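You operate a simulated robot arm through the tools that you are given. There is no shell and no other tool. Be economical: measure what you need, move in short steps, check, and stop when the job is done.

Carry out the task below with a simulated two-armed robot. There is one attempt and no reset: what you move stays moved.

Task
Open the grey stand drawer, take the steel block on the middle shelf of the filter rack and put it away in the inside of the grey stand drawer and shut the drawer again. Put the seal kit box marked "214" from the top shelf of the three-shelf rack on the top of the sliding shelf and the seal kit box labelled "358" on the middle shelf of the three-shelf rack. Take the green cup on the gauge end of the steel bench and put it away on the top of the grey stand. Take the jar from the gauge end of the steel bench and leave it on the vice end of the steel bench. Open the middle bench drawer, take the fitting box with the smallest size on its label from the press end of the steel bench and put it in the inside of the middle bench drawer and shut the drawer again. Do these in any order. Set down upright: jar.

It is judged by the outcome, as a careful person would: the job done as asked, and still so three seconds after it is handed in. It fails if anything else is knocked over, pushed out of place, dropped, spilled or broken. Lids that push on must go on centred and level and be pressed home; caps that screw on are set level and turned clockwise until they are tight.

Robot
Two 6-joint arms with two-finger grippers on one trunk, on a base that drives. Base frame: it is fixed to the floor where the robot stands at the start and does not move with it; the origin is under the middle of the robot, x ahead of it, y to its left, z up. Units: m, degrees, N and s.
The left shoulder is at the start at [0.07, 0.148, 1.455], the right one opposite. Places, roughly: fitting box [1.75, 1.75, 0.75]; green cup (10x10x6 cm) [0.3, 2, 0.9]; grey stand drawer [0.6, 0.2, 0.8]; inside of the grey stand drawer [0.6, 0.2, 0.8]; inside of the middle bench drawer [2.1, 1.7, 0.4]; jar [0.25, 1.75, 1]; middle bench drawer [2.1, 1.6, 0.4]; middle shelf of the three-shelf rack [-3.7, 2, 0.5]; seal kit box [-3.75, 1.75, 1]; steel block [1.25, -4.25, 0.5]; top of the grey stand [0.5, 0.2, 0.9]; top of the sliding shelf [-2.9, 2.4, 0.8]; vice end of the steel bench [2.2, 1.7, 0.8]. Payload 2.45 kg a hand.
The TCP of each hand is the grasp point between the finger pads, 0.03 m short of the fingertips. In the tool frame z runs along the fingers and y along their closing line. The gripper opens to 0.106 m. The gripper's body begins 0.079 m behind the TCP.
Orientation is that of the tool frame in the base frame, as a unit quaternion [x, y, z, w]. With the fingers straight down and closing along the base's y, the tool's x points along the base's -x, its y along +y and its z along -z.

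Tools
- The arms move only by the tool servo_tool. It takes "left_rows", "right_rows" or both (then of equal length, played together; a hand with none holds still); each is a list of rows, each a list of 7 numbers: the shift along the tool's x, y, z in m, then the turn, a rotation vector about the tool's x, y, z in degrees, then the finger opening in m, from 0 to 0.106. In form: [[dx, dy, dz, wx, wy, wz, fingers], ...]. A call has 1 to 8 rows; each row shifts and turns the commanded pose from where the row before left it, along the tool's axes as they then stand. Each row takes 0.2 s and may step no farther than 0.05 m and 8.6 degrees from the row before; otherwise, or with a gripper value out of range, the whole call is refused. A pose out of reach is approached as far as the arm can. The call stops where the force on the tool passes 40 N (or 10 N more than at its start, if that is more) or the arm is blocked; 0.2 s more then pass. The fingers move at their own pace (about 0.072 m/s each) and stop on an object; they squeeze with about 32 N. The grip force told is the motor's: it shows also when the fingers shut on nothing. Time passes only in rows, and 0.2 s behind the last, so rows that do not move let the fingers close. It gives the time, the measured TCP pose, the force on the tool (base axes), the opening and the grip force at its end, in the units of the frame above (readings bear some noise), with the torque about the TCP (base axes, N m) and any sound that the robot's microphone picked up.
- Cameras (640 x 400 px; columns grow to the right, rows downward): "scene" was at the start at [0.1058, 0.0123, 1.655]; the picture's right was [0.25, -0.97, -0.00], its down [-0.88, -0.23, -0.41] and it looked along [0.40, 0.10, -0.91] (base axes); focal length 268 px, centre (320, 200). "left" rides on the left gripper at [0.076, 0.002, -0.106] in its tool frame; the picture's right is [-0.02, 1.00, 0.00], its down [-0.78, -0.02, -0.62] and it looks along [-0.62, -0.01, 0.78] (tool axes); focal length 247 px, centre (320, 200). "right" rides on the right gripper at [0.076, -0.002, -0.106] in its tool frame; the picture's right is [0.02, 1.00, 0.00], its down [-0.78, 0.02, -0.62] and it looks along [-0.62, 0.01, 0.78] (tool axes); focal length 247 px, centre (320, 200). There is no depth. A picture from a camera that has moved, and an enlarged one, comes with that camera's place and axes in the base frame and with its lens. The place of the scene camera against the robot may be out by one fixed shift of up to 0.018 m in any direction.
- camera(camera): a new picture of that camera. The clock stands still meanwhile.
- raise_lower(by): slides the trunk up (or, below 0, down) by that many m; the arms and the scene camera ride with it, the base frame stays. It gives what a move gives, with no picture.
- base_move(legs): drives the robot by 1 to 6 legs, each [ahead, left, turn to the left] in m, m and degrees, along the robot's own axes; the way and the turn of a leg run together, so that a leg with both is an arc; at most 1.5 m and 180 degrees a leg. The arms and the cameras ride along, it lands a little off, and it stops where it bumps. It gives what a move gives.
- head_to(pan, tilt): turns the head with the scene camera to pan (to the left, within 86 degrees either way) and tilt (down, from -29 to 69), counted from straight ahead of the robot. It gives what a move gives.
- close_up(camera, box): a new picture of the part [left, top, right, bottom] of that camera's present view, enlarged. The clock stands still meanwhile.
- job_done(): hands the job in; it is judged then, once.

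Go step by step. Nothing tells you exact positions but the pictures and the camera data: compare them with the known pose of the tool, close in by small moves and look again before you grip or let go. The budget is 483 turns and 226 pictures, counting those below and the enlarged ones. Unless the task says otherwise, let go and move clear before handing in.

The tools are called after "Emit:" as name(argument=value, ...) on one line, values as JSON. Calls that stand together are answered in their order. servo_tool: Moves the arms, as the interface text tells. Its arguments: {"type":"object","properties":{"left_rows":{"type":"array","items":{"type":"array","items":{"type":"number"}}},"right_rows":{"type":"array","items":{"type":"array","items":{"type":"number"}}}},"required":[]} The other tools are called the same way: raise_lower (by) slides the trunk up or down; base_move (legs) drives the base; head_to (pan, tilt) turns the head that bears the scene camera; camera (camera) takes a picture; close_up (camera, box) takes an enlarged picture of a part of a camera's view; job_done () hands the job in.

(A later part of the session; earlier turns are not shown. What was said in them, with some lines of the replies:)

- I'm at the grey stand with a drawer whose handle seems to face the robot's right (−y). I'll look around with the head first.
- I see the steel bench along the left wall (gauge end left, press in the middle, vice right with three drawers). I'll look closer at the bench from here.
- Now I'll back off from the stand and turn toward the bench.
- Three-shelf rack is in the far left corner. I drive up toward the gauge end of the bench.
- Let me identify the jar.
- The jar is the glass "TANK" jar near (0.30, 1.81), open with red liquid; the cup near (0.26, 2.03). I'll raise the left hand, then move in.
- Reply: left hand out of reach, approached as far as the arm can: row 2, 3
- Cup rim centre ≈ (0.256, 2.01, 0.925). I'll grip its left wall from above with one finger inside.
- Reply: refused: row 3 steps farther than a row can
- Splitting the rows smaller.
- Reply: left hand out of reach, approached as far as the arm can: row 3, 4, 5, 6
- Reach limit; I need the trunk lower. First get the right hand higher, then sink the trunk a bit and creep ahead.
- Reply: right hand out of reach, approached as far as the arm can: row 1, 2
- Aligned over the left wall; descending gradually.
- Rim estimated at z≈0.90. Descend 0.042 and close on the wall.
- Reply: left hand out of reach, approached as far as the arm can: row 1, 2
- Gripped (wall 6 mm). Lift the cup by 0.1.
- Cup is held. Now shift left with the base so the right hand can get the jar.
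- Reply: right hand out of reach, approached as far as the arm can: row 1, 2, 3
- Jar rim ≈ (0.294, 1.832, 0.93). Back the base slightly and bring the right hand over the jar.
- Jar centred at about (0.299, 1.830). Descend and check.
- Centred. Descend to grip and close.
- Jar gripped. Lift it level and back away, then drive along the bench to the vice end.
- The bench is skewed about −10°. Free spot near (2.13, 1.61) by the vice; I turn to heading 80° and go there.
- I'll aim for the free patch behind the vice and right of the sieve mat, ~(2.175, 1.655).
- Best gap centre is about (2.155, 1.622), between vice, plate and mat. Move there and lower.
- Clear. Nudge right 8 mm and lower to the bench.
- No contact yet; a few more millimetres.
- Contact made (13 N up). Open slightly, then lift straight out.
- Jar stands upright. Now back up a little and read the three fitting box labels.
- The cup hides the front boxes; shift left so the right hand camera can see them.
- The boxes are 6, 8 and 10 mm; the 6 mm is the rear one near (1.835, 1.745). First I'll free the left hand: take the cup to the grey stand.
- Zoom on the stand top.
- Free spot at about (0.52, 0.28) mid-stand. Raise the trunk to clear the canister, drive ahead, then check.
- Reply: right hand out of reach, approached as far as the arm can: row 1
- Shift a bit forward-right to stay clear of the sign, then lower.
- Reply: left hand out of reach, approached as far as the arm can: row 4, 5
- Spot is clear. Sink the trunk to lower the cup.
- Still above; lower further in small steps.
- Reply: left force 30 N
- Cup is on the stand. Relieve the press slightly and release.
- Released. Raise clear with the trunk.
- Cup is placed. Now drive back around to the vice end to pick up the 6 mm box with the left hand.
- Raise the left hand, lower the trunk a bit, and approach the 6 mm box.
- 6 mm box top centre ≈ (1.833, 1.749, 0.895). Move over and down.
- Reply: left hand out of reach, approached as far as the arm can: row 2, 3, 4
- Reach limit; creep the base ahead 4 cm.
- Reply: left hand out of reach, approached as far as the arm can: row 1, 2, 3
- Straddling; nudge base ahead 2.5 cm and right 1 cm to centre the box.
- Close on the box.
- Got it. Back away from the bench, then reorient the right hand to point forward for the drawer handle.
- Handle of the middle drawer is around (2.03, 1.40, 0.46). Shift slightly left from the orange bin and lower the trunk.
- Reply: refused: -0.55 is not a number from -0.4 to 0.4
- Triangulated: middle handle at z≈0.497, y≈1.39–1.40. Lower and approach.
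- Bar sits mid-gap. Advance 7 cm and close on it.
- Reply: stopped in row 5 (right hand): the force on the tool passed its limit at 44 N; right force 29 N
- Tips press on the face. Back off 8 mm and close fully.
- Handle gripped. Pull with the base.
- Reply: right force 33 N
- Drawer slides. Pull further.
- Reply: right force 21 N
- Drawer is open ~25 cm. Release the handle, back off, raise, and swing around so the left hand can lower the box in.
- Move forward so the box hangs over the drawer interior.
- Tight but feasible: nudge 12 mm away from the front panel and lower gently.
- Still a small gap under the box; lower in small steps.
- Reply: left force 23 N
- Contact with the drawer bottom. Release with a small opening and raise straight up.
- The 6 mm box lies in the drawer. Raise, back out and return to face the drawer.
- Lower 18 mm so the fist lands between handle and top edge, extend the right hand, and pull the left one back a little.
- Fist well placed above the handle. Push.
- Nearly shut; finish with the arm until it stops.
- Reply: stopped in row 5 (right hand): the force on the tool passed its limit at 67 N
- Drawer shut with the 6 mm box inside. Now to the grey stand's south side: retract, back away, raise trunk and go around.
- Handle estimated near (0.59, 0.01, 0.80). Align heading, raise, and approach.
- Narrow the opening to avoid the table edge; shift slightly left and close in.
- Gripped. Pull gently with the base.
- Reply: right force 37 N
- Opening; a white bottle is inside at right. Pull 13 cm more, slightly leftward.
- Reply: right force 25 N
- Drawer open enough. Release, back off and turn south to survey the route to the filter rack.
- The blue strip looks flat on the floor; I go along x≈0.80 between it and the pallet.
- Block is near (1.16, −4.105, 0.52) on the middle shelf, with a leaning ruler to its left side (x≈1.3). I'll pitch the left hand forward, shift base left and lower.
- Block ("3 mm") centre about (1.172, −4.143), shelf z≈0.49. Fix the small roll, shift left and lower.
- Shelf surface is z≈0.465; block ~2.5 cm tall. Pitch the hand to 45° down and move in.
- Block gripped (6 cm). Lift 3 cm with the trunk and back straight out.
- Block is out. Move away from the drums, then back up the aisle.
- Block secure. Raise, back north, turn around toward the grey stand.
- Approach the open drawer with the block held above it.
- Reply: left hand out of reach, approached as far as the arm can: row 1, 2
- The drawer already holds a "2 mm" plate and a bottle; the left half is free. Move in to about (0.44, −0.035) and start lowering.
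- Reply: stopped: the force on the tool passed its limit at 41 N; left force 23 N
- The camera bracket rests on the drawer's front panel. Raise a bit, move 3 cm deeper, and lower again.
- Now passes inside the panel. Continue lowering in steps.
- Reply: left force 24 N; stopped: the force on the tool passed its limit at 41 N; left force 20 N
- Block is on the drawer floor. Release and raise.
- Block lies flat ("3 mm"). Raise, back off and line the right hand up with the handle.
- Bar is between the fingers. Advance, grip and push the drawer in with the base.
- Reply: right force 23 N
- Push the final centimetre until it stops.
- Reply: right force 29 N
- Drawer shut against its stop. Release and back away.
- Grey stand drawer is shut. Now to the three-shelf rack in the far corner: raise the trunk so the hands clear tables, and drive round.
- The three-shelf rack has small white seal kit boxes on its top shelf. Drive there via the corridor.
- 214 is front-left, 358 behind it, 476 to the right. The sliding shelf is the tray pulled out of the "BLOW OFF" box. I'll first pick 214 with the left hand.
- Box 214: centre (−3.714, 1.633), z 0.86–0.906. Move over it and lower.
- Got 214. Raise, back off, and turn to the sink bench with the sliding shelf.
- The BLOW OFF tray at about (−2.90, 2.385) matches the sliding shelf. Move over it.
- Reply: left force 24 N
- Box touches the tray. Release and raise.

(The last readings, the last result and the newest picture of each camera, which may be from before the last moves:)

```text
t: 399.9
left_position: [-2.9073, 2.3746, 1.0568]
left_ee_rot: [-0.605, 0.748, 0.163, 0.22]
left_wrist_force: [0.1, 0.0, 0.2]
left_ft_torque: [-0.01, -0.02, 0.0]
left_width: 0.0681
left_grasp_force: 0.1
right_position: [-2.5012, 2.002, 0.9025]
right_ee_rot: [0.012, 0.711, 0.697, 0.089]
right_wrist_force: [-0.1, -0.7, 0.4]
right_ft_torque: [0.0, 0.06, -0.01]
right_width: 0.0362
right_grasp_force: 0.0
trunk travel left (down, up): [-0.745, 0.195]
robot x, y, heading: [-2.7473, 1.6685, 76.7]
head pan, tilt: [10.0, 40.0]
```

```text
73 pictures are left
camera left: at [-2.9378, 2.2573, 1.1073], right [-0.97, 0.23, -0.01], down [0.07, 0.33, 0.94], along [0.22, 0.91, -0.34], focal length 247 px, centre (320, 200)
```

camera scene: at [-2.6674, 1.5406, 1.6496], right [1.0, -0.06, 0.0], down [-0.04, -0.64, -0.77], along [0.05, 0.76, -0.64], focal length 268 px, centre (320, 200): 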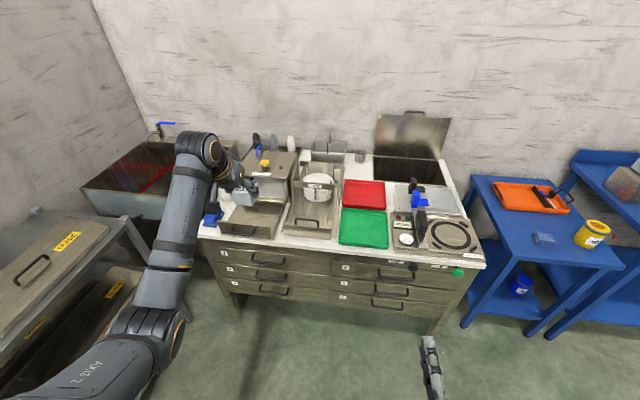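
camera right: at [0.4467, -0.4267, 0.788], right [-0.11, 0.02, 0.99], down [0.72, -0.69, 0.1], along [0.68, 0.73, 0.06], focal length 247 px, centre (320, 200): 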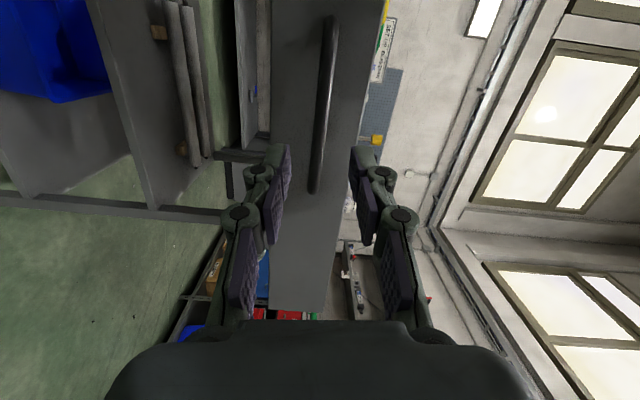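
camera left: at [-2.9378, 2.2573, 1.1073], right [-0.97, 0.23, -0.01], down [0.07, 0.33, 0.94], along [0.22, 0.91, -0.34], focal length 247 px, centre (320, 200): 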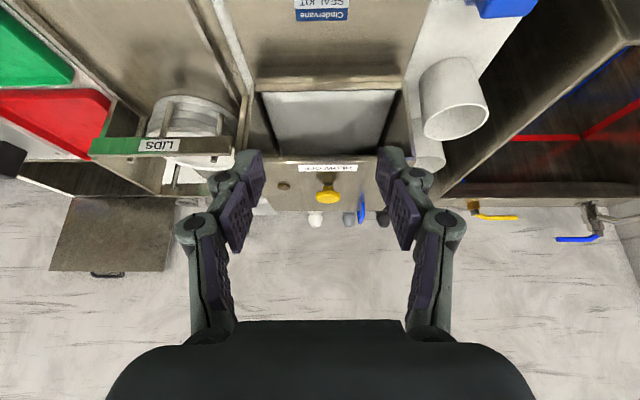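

214 is on the sliding shelf. Return to the rack for 358.

Emit:
raise_lower(by=0.15)

Emit:
base_move(legs=[[-0.236, -0.127, 0], [0, 0, 90.5], [0, -0.3, 0], [0.2, 0, 0]])

Emit:
head_to(pan=0, tilt=45)

Emit:
camera(camera="scene")

Emit:
camera(camera="left")

```text
t: 401.6
left_position: [-2.908, 2.3751, 1.2081]
left_ee_rot: [-0.605, 0.748, 0.164, 0.22]
left_wrist_force: [0.2, -0.3, -0.8]
left_ft_torque: [0.0, 0.01, 0.01]
left_width: 0.0682
left_grasp_force: 0.1
right_position: [-2.5016, 2.0017, 1.053]
right_ee_rot: [0.013, 0.711, 0.697, 0.09]
right_wrist_force: [0.1, 0.1, -0.3]
right_ft_torque: [-0.02, -0.02, -0.04]
right_width: 0.036
right_grasp_force: 0.0
trunk travel left (down, up): [-0.895, 0.045]
robot x, y, heading: [-2.7489, 1.6668, 76.9]
head pan, tilt: [10.0, 40.0]
```

```text
t: 410.2
left_position: [-3.5063, 1.5642, 1.2093]
left_ee_rot: [0.957, -0.089, -0.273, -0.036]
left_wrist_force: [0.5, -0.7, 0.6]
left_ft_torque: [0.01, 0.03, -0.03]
left_width: 0.068
left_grasp_force: 0.1
right_position: [-3.1443, 1.9811, 1.0536]
right_ee_rot: [-0.501, 0.503, 0.552, -0.437]
right_wrist_force: [-0.6, 0.3, 0.5]
right_ft_torque: [0.01, 0.0, -0.01]
right_width: 0.0361
right_grasp_force: 0.0
trunk travel left (down, up): [-0.895, 0.045]
robot x, y, heading: [-2.8055, 1.7457, 168.7]
head pan, tilt: [10.0, 40.0]
```

```text
t: 410.9
left_position: [-3.51, 1.5652, 1.2068]
left_ee_rot: [0.958, -0.087, -0.271, -0.035]
left_wrist_force: [-0.1, -0.4, 0.2]
left_ft_torque: [-0.01, 0.0, 0.01]
left_width: 0.0684
left_grasp_force: 0.0
right_position: [-3.1484, 1.9831, 1.0526]
right_ee_rot: [-0.501, 0.504, 0.552, -0.437]
right_wrist_force: [0.8, -0.1, 0.2]
right_ft_torque: [0.01, 0.01, -0.03]
right_width: 0.0362
right_grasp_force: 0.1
trunk travel left (down, up): [-0.895, 0.045]
robot x, y, heading: [-2.8066, 1.7435, 168.7]
head pan, tilt: [0.0, 45.0]
```

```text
72 pictures are left
camera scene: at [-2.9396, 1.7676, 1.6483], right [0.2, 0.98, 0.0], down [0.69, -0.14, -0.71], along [-0.69, 0.14, -0.71], focal length 268 px, centre (320, 200)
```

scene: 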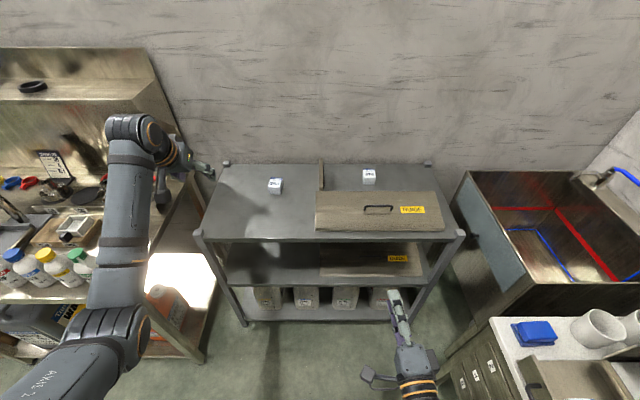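

```text
71 pictures are left
camera left: at [-3.3917, 1.5397, 1.2572], right [-0.21, -0.98, -0.01], down [-0.33, 0.06, 0.94], along [-0.92, 0.2, -0.34], focal length 247 px, centre (320, 200)
```

left: 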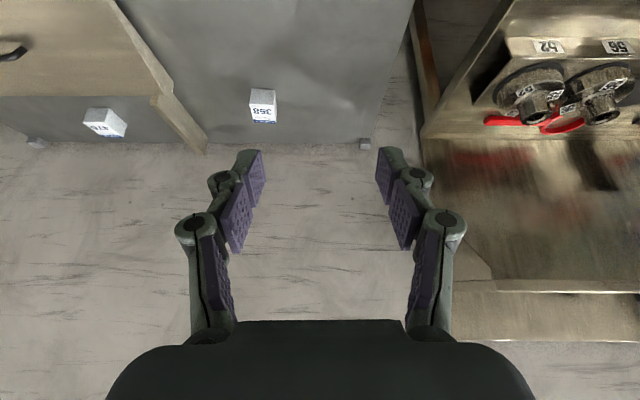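

Pitch the left hand to 45°, shift right, and approach 358 at about (−3.793, 1.752).

Emit:
servo_tool(left_rows=[[0, 0, 0, 0, -7.5, 0, 0.085], [0, 0, 0, 0, -7.5, 0, 0.085], [0, -0.045, 0, 0, 0, 0, 0.085], [0, -0.045, 0, 0, 0, 0, 0.085], [0, 0, 0, 0, 0, 0, 0.085]])

Emit:
base_move(legs=[[0.24, -0.035, 0]])

Emit:
raise_lower(by=-0.18)

Emit:
camera(camera="left")

```text
t: 412.1
left_position: [-3.4915, 1.6486, 1.2101]
left_ee_rot: [0.914, -0.082, -0.394, -0.048]
left_wrist_force: [0.8, -0.7, -0.1]
left_ft_torque: [0.0, 0.0, -0.01]
left_width: 0.085
left_grasp_force: 0.0
right_position: [-3.1468, 1.9799, 1.0538]
right_ee_rot: [-0.502, 0.504, 0.552, -0.437]
right_wrist_force: [-0.4, 0.0, 0.0]
right_ft_torque: [-0.01, -0.01, -0.04]
right_width: 0.0361
right_grasp_force: 0.0
trunk travel left (down, up): [-0.895, 0.045]
robot x, y, heading: [-2.81, 1.7391, 168.4]
head pan, tilt: [0.0, 45.0]
```

```text
t: 413.9
left_position: [-3.7145, 1.7283, 1.2112]
left_ee_rot: [0.914, -0.08, -0.396, -0.046]
left_wrist_force: [0.7, -0.6, 0.2]
left_ft_torque: [0.02, -0.01, 0.01]
left_width: 0.0851
left_grasp_force: 0.1
right_position: [-3.3737, 2.0618, 1.0551]
right_ee_rot: [-0.501, 0.503, 0.551, -0.439]
right_wrist_force: [-0.4, -0.3, 0.6]
right_ft_torque: [0.0, -0.02, 0.02]
right_width: 0.036
right_grasp_force: 0.0
trunk travel left (down, up): [-0.895, 0.045]
robot x, y, heading: [-3.0348, 1.8242, 168.7]
head pan, tilt: [0.0, 45.0]
```

```text
t: 415.9
left_position: [-3.7168, 1.7282, 1.0307]
left_ee_rot: [0.914, -0.08, -0.395, -0.045]
left_wrist_force: [0.8, -0.4, 0.7]
left_ft_torque: [0.03, -0.01, -0.02]
left_width: 0.0852
left_grasp_force: 0.0
right_position: [-3.3737, 2.061, 0.8748]
right_ee_rot: [-0.502, 0.503, 0.55, -0.439]
right_wrist_force: [-0.6, -0.1, 0.0]
right_ft_torque: [0.03, 0.02, -0.01]
right_width: 0.0358
right_grasp_force: 0.1
trunk travel left (down, up): [-0.715, 0.225]
robot x, y, heading: [-3.034, 1.8264, 168.7]
head pan, tilt: [0.0, 45.0]
```

```text
70 pictures are left
camera left: at [-3.5908, 1.703, 1.0468], right [-0.2, -0.98, 0.0], down [-0.08, 0.01, 1.0], along [-0.98, 0.2, -0.08], focal length 247 px, centre (320, 200)
```

left: 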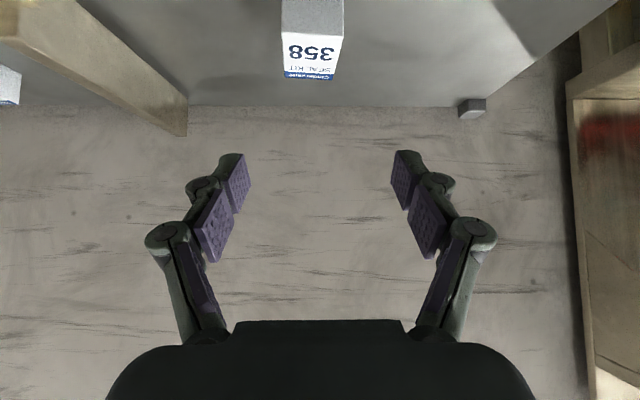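

Emit:
servo_tool(left_rows=[[-0.025, -0.006, 0.025, 0, 0, 0, 0.085], [-0.025, 0, 0.024, 0, 0, 0, 0.085]])

Emit:
raise_lower(by=-0.09)

Emit:
camera(camera="left")

```text
t: 416.5
left_position: [-3.7876, 1.7475, 1.0326]
left_ee_rot: [0.915, -0.081, -0.393, -0.046]
left_wrist_force: [0.4, 0.6, -0.7]
left_ft_torque: [0.0, 0.01, 0.01]
left_width: 0.0849
left_grasp_force: 0.0
right_position: [-3.3764, 2.062, 0.8722]
right_ee_rot: [-0.503, 0.503, 0.549, -0.438]
right_wrist_force: [0.0, 0.1, 0.3]
right_ft_torque: [-0.02, -0.01, 0.0]
right_width: 0.0359
right_grasp_force: 0.0
trunk travel left (down, up): [-0.715, 0.225]
robot x, y, heading: [-3.0335, 1.8264, 168.8]
head pan, tilt: [0.0, 45.0]
```

```text
t: 417.8
left_position: [-3.7852, 1.7474, 0.9422]
left_ee_rot: [0.914, -0.081, -0.394, -0.046]
left_wrist_force: [0.5, 0.1, 0.4]
left_ft_torque: [-0.02, -0.01, 0.02]
left_width: 0.0847
left_grasp_force: 0.1
right_position: [-3.375, 2.0603, 0.782]
right_ee_rot: [-0.502, 0.504, 0.551, -0.437]
right_wrist_force: [-0.6, -0.3, 1.1]
right_ft_torque: [0.03, -0.02, 0.02]
right_width: 0.0362
right_grasp_force: 0.1
trunk travel left (down, up): [-0.625, 0.315]
robot x, y, heading: [-3.0354, 1.8274, 168.8]
head pan, tilt: [0.0, 45.0]
```

```text
69 pictures are left
camera left: at [-3.6595, 1.7214, 0.959], right [-0.2, -0.98, 0.0], down [-0.08, 0.01, 1.0], along [-0.98, 0.2, -0.08], focal length 247 px, centre (320, 200)
```

left: 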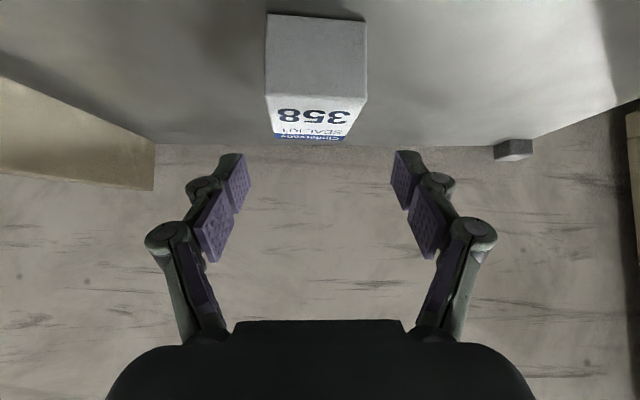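

Emit:
raise_lower(by=-0.042)

Emit:
camera(camera="left")

```text
t: 418.6
left_position: [-3.7855, 1.7468, 0.8989]
left_ee_rot: [0.914, -0.08, -0.395, -0.046]
left_wrist_force: [0.2, -0.2, -0.3]
left_ft_torque: [0.02, 0.0, -0.02]
left_width: 0.085
left_grasp_force: 0.0
right_position: [-3.3744, 2.0604, 0.741]
right_ee_rot: [-0.502, 0.503, 0.55, -0.439]
right_wrist_force: [0.1, 0.1, 0.6]
right_ft_torque: [-0.02, 0.01, -0.02]
right_width: 0.036
right_grasp_force: 0.0
trunk travel left (down, up): [-0.583, 0.357]
robot x, y, heading: [-3.0325, 1.8268, 168.8]
head pan, tilt: [0.0, 45.0]
```

```text
68 pictures are left
camera left: at [-3.6595, 1.7214, 0.9169], right [-0.2, -0.98, 0.0], down [-0.08, 0.01, 1.0], along [-0.98, 0.2, -0.08], focal length 247 px, centre (320, 200)
```

left: 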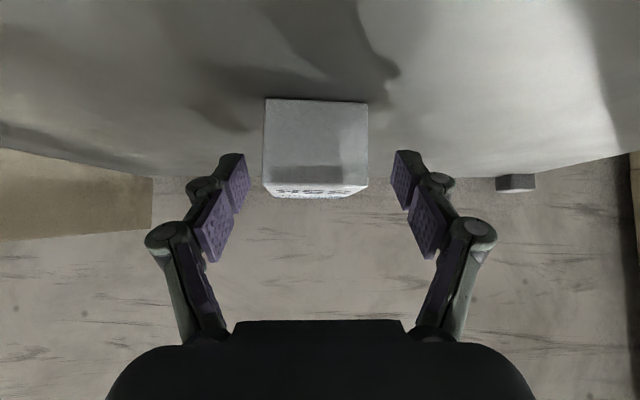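

Emit:
servo_tool(left_rows=[[0, 0, 0, 0, 0, 0, 0.06], [0, 0, 0, 0, 0, 0, 0.045], [0, 0, 0, 0, 0, 0, 0.03], [0, 0, 0, 0, 0, 0, 0.03], [0, 0, 0, 0, 0, 0, 0.03]])

Emit:
raise_lower(by=0.1)

Emit:
camera(camera="left")

Emit:
base_move(legs=[[-0.4, 0, 0]])

Emit:
camera(camera="scene")

```text
t: 419.8
left_position: [-3.7866, 1.7475, 0.8999]
left_ee_rot: [0.914, -0.081, -0.395, -0.046]
left_wrist_force: [-0.3, 0.1, 1.7]
left_ft_torque: [-0.08, 0.04, -0.03]
left_width: 0.0492
left_grasp_force: 32.1
right_position: [-3.3749, 2.0606, 0.741]
right_ee_rot: [-0.502, 0.503, 0.55, -0.438]
right_wrist_force: [-0.7, -0.2, 0.0]
right_ft_torque: [0.01, 0.02, -0.01]
right_width: 0.0361
right_grasp_force: 0.1
trunk travel left (down, up): [-0.583, 0.357]
robot x, y, heading: [-3.0359, 1.8225, 169.1]
head pan, tilt: [0.0, 45.0]
```

```text
t: 421.1
left_position: [-3.7863, 1.7478, 0.9991]
left_ee_rot: [0.914, -0.081, -0.394, -0.046]
left_wrist_force: [0.3, -0.4, -0.1]
left_ft_torque: [0.0, 0.0, 0.01]
left_width: 0.0491
left_grasp_force: 32.3
right_position: [-3.3748, 2.0612, 0.8408]
right_ee_rot: [-0.503, 0.503, 0.55, -0.438]
right_wrist_force: [-0.3, 0.1, 0.7]
right_ft_torque: [-0.01, 0.01, 0.0]
right_width: 0.036
right_grasp_force: 0.1
trunk travel left (down, up): [-0.683, 0.257]
robot x, y, heading: [-3.0337, 1.8271, 168.9]
head pan, tilt: [0.0, 45.0]
```

```text
67 pictures are left
camera left: at [-3.66, 1.7215, 1.0165], right [-0.2, -0.98, 0.0], down [-0.08, 0.01, 1.0], along [-0.98, 0.2, -0.08], focal length 247 px, centre (320, 200)
```

left: 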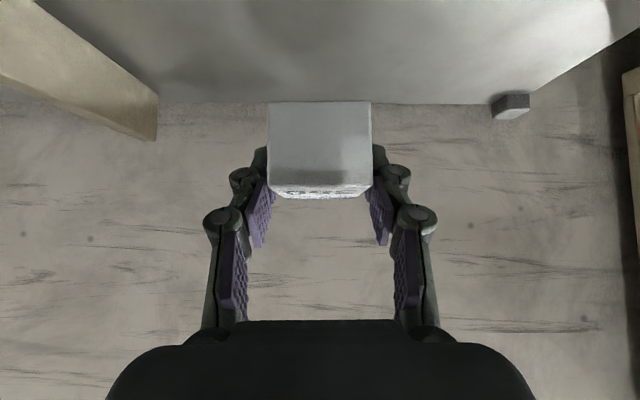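

```text
t: 423.6
left_position: [-3.3965, 1.6683, 1.0002]
left_ee_rot: [0.914, -0.079, -0.395, -0.045]
left_wrist_force: [0.1, 0.3, -0.6]
left_ft_torque: [-0.01, 0.03, -0.02]
left_width: 0.0491
left_grasp_force: 31.8
right_position: [-2.9851, 1.9825, 0.8402]
right_ee_rot: [-0.502, 0.502, 0.55, -0.44]
right_wrist_force: [0.1, 0.0, -0.3]
right_ft_torque: [-0.05, 0.01, -0.01]
right_width: 0.0359
right_grasp_force: 0.1
trunk travel left (down, up): [-0.683, 0.257]
robot x, y, heading: [-2.6438, 1.7487, 168.9]
head pan, tilt: [0.0, 45.0]
```

```text
66 pictures are left
camera scene: at [-2.7758, 1.7709, 1.4363], right [0.19, 0.98, 0.0], down [0.69, -0.14, -0.71], along [-0.69, 0.14, -0.71], focal length 268 px, centre (320, 200)
```

scene: 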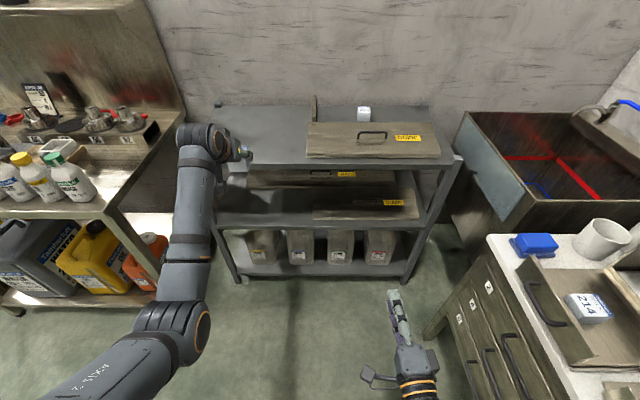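

Holding 358. Lower the trunk to look into the middle shelf.

Emit:
raise_lower(by=-0.3)

Emit:
head_to(pan=0, tilt=30)

Emit:
close_up(camera="scene", box=[180, 110, 480, 310])

Emit:
camera(camera="left")

```text
t: 426.6
left_position: [-3.3959, 1.667, 0.7]
left_ee_rot: [0.914, -0.079, -0.394, -0.045]
left_wrist_force: [-0.7, 0.0, -0.9]
left_ft_torque: [-0.02, -0.06, 0.0]
left_width: 0.0492
left_grasp_force: 31.7
right_position: [-2.9844, 1.9835, 0.5417]
right_ee_rot: [-0.503, 0.502, 0.55, -0.439]
right_wrist_force: [-0.7, -0.7, -0.1]
right_ft_torque: [0.01, -0.02, -0.01]
right_width: 0.0364
right_grasp_force: 0.1
trunk travel left (down, up): [-0.383, 0.557]
robot x, y, heading: [-2.6483, 1.7483, 168.7]
head pan, tilt: [0.0, 45.0]
```

```text
t: 427.4
left_position: [-3.3942, 1.6669, 0.7003]
left_ee_rot: [0.914, -0.079, -0.395, -0.045]
left_wrist_force: [-0.3, -0.2, -1.0]
left_ft_torque: [-0.03, 0.0, 0.0]
left_width: 0.0491
left_grasp_force: 31.6
right_position: [-2.985, 1.9836, 0.5408]
right_ee_rot: [-0.502, 0.503, 0.549, -0.44]
right_wrist_force: [0.6, 0.4, -0.2]
right_ft_torque: [-0.04, -0.04, 0.03]
right_width: 0.0362
right_grasp_force: 0.1
trunk travel left (down, up): [-0.383, 0.557]
robot x, y, heading: [-2.6445, 1.7485, 169.1]
head pan, tilt: [0.0, 30.0]
```

```text
2.00 times, centred on (330, 210) of scene
camera zoom: at [-2.7846, 1.7728, 1.1589], right [0.19, 0.98, 0.0], down [0.49, -0.1, -0.87], along [-0.85, 0.17, -0.5], focal length 536 px, centre (300, 180)
```

zoom: 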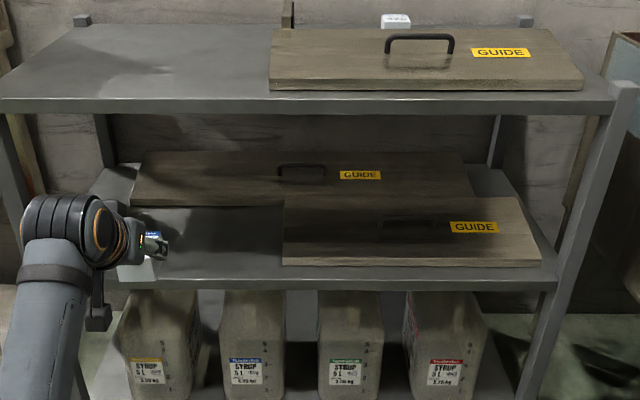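

```text
64 pictures are left
camera left: at [-3.2688, 1.6426, 0.7166], right [-0.19, -0.98, 0.0], down [-0.08, 0.01, 1.0], along [-0.98, 0.19, -0.08], focal length 247 px, centre (320, 200)
```

left: 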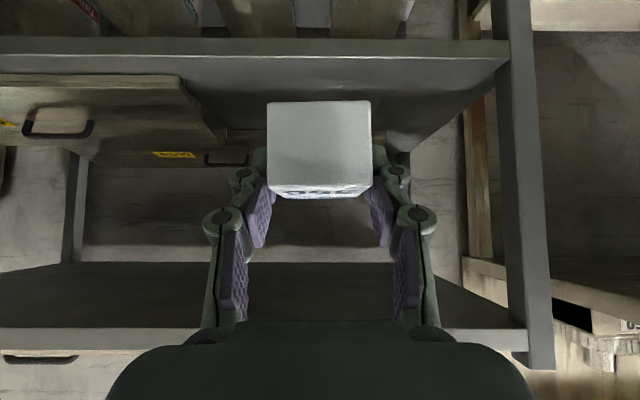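

Free area on the middle shelf: left-front, around (−3.62, 1.70), surface z≈0.528. Lower and move in.

Emit:
raise_lower(by=-0.075)

Emit:
base_move(legs=[[0.14, 0, 0]])

Emit:
camera(camera="left")

Emit:
camera(camera="scene")

```text
t: 428.5
left_position: [-3.3971, 1.6676, 0.6252]
left_ee_rot: [0.914, -0.079, -0.395, -0.045]
left_wrist_force: [-0.4, -0.4, 0.0]
left_ft_torque: [0.0, 0.0, 0.02]
left_width: 0.0489
left_grasp_force: 32.4
right_position: [-2.986, 1.9834, 0.4652]
right_ee_rot: [-0.503, 0.503, 0.549, -0.439]
right_wrist_force: [0.5, -0.6, 0.2]
right_ft_torque: [0.0, -0.01, 0.02]
right_width: 0.0359
right_grasp_force: 0.1
trunk travel left (down, up): [-0.308, 0.632]
robot x, y, heading: [-2.6424, 1.7482, 169.2]
head pan, tilt: [0.0, 30.0]
```

```text
t: 429.9
left_position: [-3.533, 1.6954, 0.6243]
left_ee_rot: [0.915, -0.08, -0.394, -0.045]
left_wrist_force: [-0.6, 0.1, -1.4]
left_ft_torque: [0.0, -0.02, 0.01]
left_width: 0.0488
left_grasp_force: 32.2
right_position: [-3.1229, 2.0108, 0.4649]
right_ee_rot: [-0.503, 0.503, 0.549, -0.439]
right_wrist_force: [0.5, 0.6, -0.4]
right_ft_torque: [0.01, 0.01, -0.01]
right_width: 0.0361
right_grasp_force: 0.0
trunk travel left (down, up): [-0.308, 0.632]
robot x, y, heading: [-2.7852, 1.7763, 168.9]
head pan, tilt: [0.0, 30.0]
```

```text
63 pictures are left
camera left: at [-3.4067, 1.67, 0.6411], right [-0.19, -0.98, 0.0], down [-0.08, 0.01, 1.0], along [-0.98, 0.19, -0.08], focal length 247 px, centre (320, 200)
```

left: 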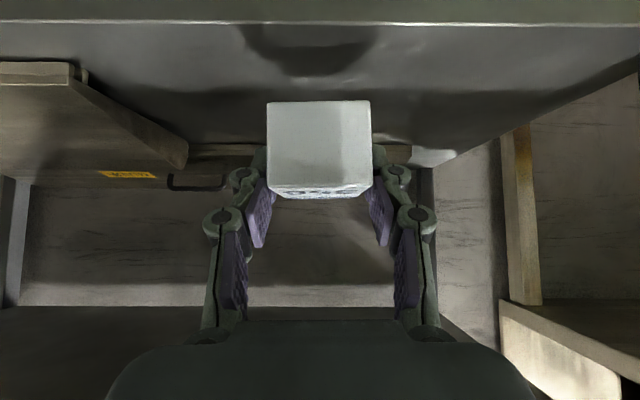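

```text
62 pictures are left
camera scene: at [-2.9228, 1.7998, 1.0838], right [0.19, 0.98, 0.0], down [0.49, -0.1, -0.87], along [-0.85, 0.17, -0.5], focal length 268 px, centre (320, 200)
```

scene: 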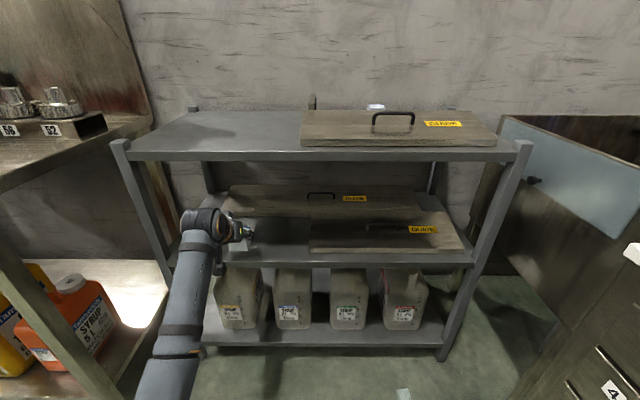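

Emit:
base_move(legs=[[0.085, 0, 0]])

Emit:
raise_lower(by=-0.03)

Emit:
camera(camera="left")

Emit:
close_up(camera="scene", box=[150, 140, 350, 300])

```text
t: 430.9
left_position: [-3.6178, 1.7119, 0.6239]
left_ee_rot: [0.915, -0.08, -0.394, -0.046]
left_wrist_force: [-0.1, 0.0, -1.5]
left_ft_torque: [0.07, 0.02, -0.03]
left_width: 0.0491
left_grasp_force: 31.7
right_position: [-3.2081, 2.0285, 0.4641]
right_ee_rot: [-0.503, 0.503, 0.549, -0.438]
right_wrist_force: [-0.6, -0.2, -0.4]
right_ft_torque: [-0.01, 0.02, 0.02]
right_width: 0.0359
right_grasp_force: 0.0
trunk travel left (down, up): [-0.308, 0.632]
robot x, y, heading: [-2.8656, 1.7918, 168.8]
head pan, tilt: [0.0, 30.0]
```

```text
t: 431.7
left_position: [-3.6186, 1.7132, 0.595]
left_ee_rot: [0.915, -0.079, -0.394, -0.046]
left_wrist_force: [0.0, -0.5, -2.0]
left_ft_torque: [0.01, -0.03, 0.02]
left_width: 0.0492
left_grasp_force: 31.8
right_position: [-3.2083, 2.0272, 0.4358]
right_ee_rot: [-0.502, 0.502, 0.55, -0.439]
right_wrist_force: [-0.5, 0.2, 0.3]
right_ft_torque: [0.02, 0.02, -0.02]
right_width: 0.0357
right_grasp_force: 0.0
trunk travel left (down, up): [-0.278, 0.662]
robot x, y, heading: [-2.8664, 1.7941, 168.7]
head pan, tilt: [0.0, 30.0]
```

```text
61 pictures are left
camera left: at [-3.4919, 1.687, 0.6116], right [-0.2, -0.98, 0.0], down [-0.08, 0.01, 1.0], along [-0.98, 0.2, -0.08], focal length 247 px, centre (320, 200)
```

left: 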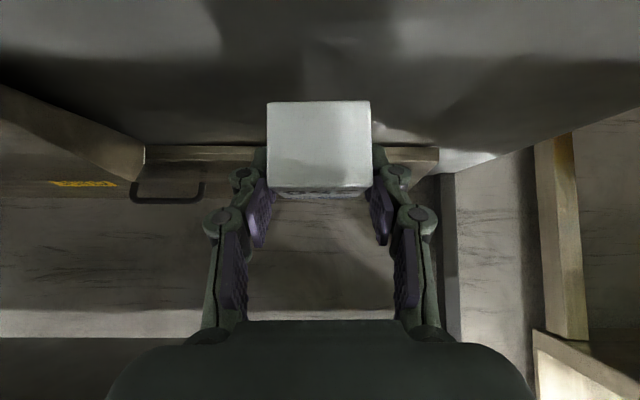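

```text
2.50 times, centred on (250, 220) of scene
camera zoom: at [-3.0076, 1.8165, 1.054], right [0.19, 0.98, 0.0], down [0.49, -0.1, -0.87], along [-0.85, 0.17, -0.5], focal length 670 px, centre (495, 150)
```

zoom: 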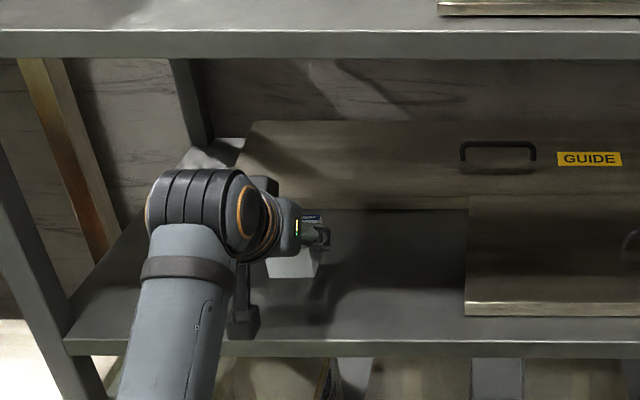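

Emit:
raise_lower(by=-0.015)

Emit:
raise_lower(by=-0.008)

Emit:
raise_lower(by=-0.006)

```text
t: 432.3
left_position: [-3.6189, 1.7121, 0.5797]
left_ee_rot: [0.914, -0.079, -0.395, -0.045]
left_wrist_force: [-0.6, 0.3, -0.4]
left_ft_torque: [0.01, 0.0, 0.05]
left_width: 0.0491
left_grasp_force: 31.6
right_position: [-3.208, 2.0284, 0.4205]
right_ee_rot: [-0.503, 0.502, 0.549, -0.439]
right_wrist_force: [-0.5, -0.9, 0.2]
right_ft_torque: [-0.03, -0.02, 0.02]
right_width: 0.036
right_grasp_force: 0.1
trunk travel left (down, up): [-0.263, 0.677]
robot x, y, heading: [-2.8662, 1.7933, 168.9]
head pan, tilt: [0.0, 30.0]
```

```text
t: 432.9
left_position: [-3.619, 1.7118, 0.5714]
left_ee_rot: [0.915, -0.079, -0.394, -0.045]
left_wrist_force: [-0.4, -0.4, -0.1]
left_ft_torque: [0.0, -0.01, -0.02]
left_width: 0.0492
left_grasp_force: 32.3
right_position: [-3.2074, 2.0273, 0.413]
right_ee_rot: [-0.503, 0.502, 0.55, -0.439]
right_wrist_force: [0.0, 0.0, -0.2]
right_ft_torque: [0.0, -0.03, 0.04]
right_width: 0.0359
right_grasp_force: 0.1
trunk travel left (down, up): [-0.255, 0.685]
robot x, y, heading: [-2.8688, 1.7908, 169.1]
head pan, tilt: [0.0, 30.0]
```

```text
t: 433.4
left_position: [-3.6176, 1.7121, 0.5659]
left_ee_rot: [0.915, -0.079, -0.394, -0.045]
left_wrist_force: [0.7, -0.4, -0.9]
left_ft_torque: [0.01, -0.03, -0.02]
left_width: 0.0489
left_grasp_force: 32.2
right_position: [-3.2079, 2.0268, 0.4061]
right_ee_rot: [-0.502, 0.503, 0.549, -0.439]
right_wrist_force: [-0.1, 0.5, 0.4]
right_ft_torque: [-0.01, -0.05, 0.01]
right_width: 0.036
right_grasp_force: 0.0
trunk travel left (down, up): [-0.249, 0.691]
robot x, y, heading: [-2.8643, 1.7941, 168.7]
head pan, tilt: [0.0, 30.0]
```

Emit:
raise_lower(by=-0.006)

Emit:
raise_lower(by=-0.006)

Emit:
raise_lower(by=-0.006)

Emit:
camera(camera="left")

```text
t: 434.0
left_position: [-3.6167, 1.7129, 0.5602]
left_ee_rot: [0.914, -0.079, -0.395, -0.045]
left_wrist_force: [-1.2, -1.0, 1.7]
left_ft_torque: [-0.08, 0.0, -0.04]
left_width: 0.0489
left_grasp_force: 31.9
right_position: [-3.2078, 2.0272, 0.3999]
right_ee_rot: [-0.503, 0.502, 0.55, -0.439]
right_wrist_force: [0.0, -0.3, -1.1]
right_ft_torque: [0.03, -0.04, 0.01]
right_width: 0.0357
right_grasp_force: 0.0
trunk travel left (down, up): [-0.243, 0.697]
robot x, y, heading: [-2.8669, 1.7925, 169.1]
head pan, tilt: [0.0, 30.0]
```

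```text
t: 434.5
left_position: [-3.6187, 1.7124, 0.56]
left_ee_rot: [0.912, -0.08, -0.399, -0.046]
left_wrist_force: [-5.3, 0.8, 20.0]
left_ft_torque: [-0.53, 0.11, -0.12]
left_width: 0.0493
left_grasp_force: 32.4
right_position: [-3.2076, 2.0284, 0.3955]
right_ee_rot: [-0.503, 0.503, 0.55, -0.439]
right_wrist_force: [0.4, -0.8, -0.1]
right_ft_torque: [0.03, 0.01, 0.05]
right_width: 0.036
right_grasp_force: 0.1
trunk travel left (down, up): [-0.237, 0.703]
robot x, y, heading: [-2.8699, 1.796, 168.9]
head pan, tilt: [0.0, 30.0]
```

```text
t: 435.1
left_position: [-3.6177, 1.7124, 0.5527]
left_ee_rot: [0.913, -0.079, -0.397, -0.045]
left_wrist_force: [-1.7, 0.0, 24.0]
left_ft_torque: [-0.18, 0.77, -0.02]
left_width: 0.0493
left_grasp_force: 32.2
right_position: [-3.2082, 2.0276, 0.3894]
right_ee_rot: [-0.501, 0.502, 0.55, -0.44]
right_wrist_force: [0.1, -0.5, -1.0]
right_ft_torque: [0.03, 0.05, 0.02]
right_width: 0.0361
right_grasp_force: 0.1
trunk travel left (down, up): [-0.231, 0.709]
robot x, y, heading: [-2.8646, 1.793, 168.9]
head pan, tilt: [0.0, 30.0]
```

```text
59 pictures are left
camera left: at [-3.4907, 1.6873, 0.5683], right [-0.2, -0.98, 0.0], down [-0.07, 0.01, 1.0], along [-0.98, 0.19, -0.08], focal length 247 px, centre (320, 200)
```

left: 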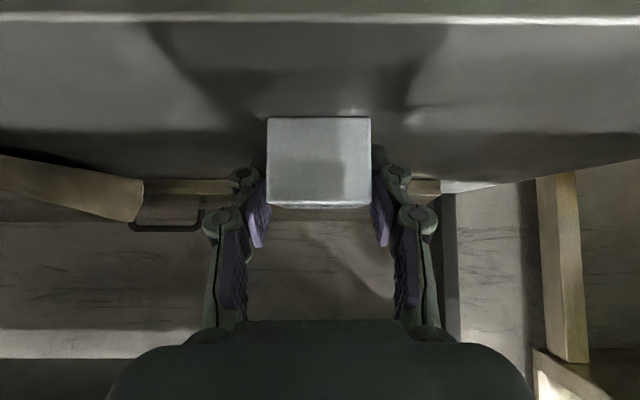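

Contact made. Release, rise slightly, and back out.

Emit:
raise_lower(by=0.005)

Emit:
servo_tool(left_rows=[[0, 0, 0, 0, 0, 0, 0.06], [0, 0, 0, 0, 0, 0, 0.07], [0, 0, 0, 0, 0, 0, 0.075], [0, 0, 0, 0, 0, 0, 0.075]])

Emit:
raise_lower(by=0.06)

Emit:
base_move(legs=[[-0.3, 0, 0]])

Emit:
camera(camera="left")

Emit:
camera(camera="scene")

```text
t: 435.6
left_position: [-3.6177, 1.713, 0.5519]
left_ee_rot: [0.915, -0.079, -0.394, -0.045]
left_wrist_force: [-3.1, 0.7, 11.8]
left_ft_torque: [-0.1, 0.68, 0.0]
left_width: 0.0491
left_grasp_force: 32.3
right_position: [-3.2076, 2.0283, 0.3943]
right_ee_rot: [-0.502, 0.503, 0.549, -0.44]
right_wrist_force: [0.1, 0.7, 0.5]
right_ft_torque: [-0.01, -0.01, -0.01]
right_width: 0.0359
right_grasp_force: 0.0
trunk travel left (down, up): [-0.236, 0.704]
robot x, y, heading: [-2.869, 1.7935, 168.9]
head pan, tilt: [0.0, 30.0]
```

```text
t: 436.6
left_position: [-3.6197, 1.7119, 0.553]
left_ee_rot: [0.914, -0.08, -0.394, -0.046]
left_wrist_force: [-0.3, -0.1, -0.4]
left_ft_torque: [0.02, 0.01, 0.0]
left_width: 0.0751
left_grasp_force: 0.1
right_position: [-3.2073, 2.0273, 0.3929]
right_ee_rot: [-0.503, 0.503, 0.549, -0.439]
right_wrist_force: [0.2, -0.2, -0.6]
right_ft_torque: [0.0, 0.02, 0.02]
right_width: 0.036
right_grasp_force: 0.1
trunk travel left (down, up): [-0.236, 0.704]
robot x, y, heading: [-2.872, 1.7915, 168.9]
head pan, tilt: [0.0, 30.0]
```

```text
t: 437.6
left_position: [-3.6176, 1.7115, 0.6133]
left_ee_rot: [0.914, -0.08, -0.394, -0.045]
left_wrist_force: [0.0, 0.1, 0.7]
left_ft_torque: [0.0, 0.02, 0.01]
left_width: 0.0754
left_grasp_force: 0.0
right_position: [-3.2072, 2.028, 0.4546]
right_ee_rot: [-0.503, 0.502, 0.549, -0.44]
right_wrist_force: [-0.2, -0.4, 0.1]
right_ft_torque: [-0.01, 0.05, 0.03]
right_width: 0.0363
right_grasp_force: 0.1
trunk travel left (down, up): [-0.296, 0.644]
robot x, y, heading: [-2.8678, 1.7929, 169.1]
head pan, tilt: [0.0, 30.0]
```

```text
t: 439.7
left_position: [-3.3222, 1.6522, 0.613]
left_ee_rot: [0.914, -0.078, -0.395, -0.045]
left_wrist_force: [-0.4, -1.1, -0.3]
left_ft_torque: [-0.02, -0.02, -0.02]
left_width: 0.0752
left_grasp_force: 0.0
right_position: [-2.9123, 1.9681, 0.4539]
right_ee_rot: [-0.503, 0.501, 0.55, -0.44]
right_wrist_force: [-0.2, 0.0, 0.1]
right_ft_torque: [0.02, 0.0, 0.03]
right_width: 0.0358
right_grasp_force: 0.0
trunk travel left (down, up): [-0.296, 0.644]
robot x, y, heading: [-2.5706, 1.7354, 169.0]
head pan, tilt: [0.0, 30.0]
```

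```text
58 pictures are left
camera left: at [-3.1955, 1.627, 0.6299], right [-0.19, -0.98, 0.0], down [-0.08, 0.01, 1.0], along [-0.98, 0.19, -0.08], focal length 247 px, centre (320, 200)
```

left: 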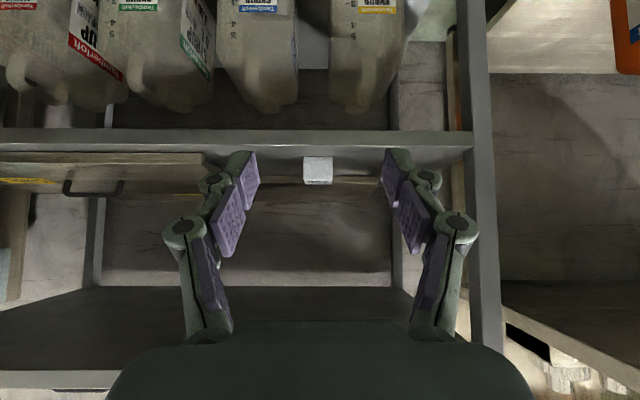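

```text
57 pictures are left
camera scene: at [-2.7115, 1.7586, 1.0721], right [0.19, 0.98, 0.0], down [0.49, -0.09, -0.87], along [-0.85, 0.16, -0.5], focal length 268 px, centre (320, 200)
```

scene: 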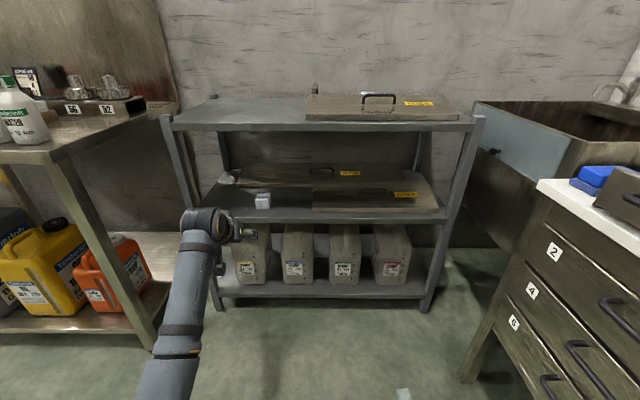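

Both seal kit boxes are in place and both hands are clear. Everything else was checked along the way, so I'm handing in.

Emit:
job_done()

```text
The job is handed in.
```

I finished all the tasks and handed the job in:
- **Steel block:** it is in the grey stand drawer, and the drawer is shut.
- **6 mm fitting box:** it is in the middle bench drawer, and the drawer is shut.
- **Green cup:** it is on top of the grey stand.
- **Jar:** it stands upright on the vice end of the steel bench.
- **Seal kit box 214:** it is on the sliding shelf. I took that to be the pull-out tray under the "BLOW OFF" box, because it matched the given position.
- **Seal kit box 358:** it is on the middle shelf of the three-shelf rack.
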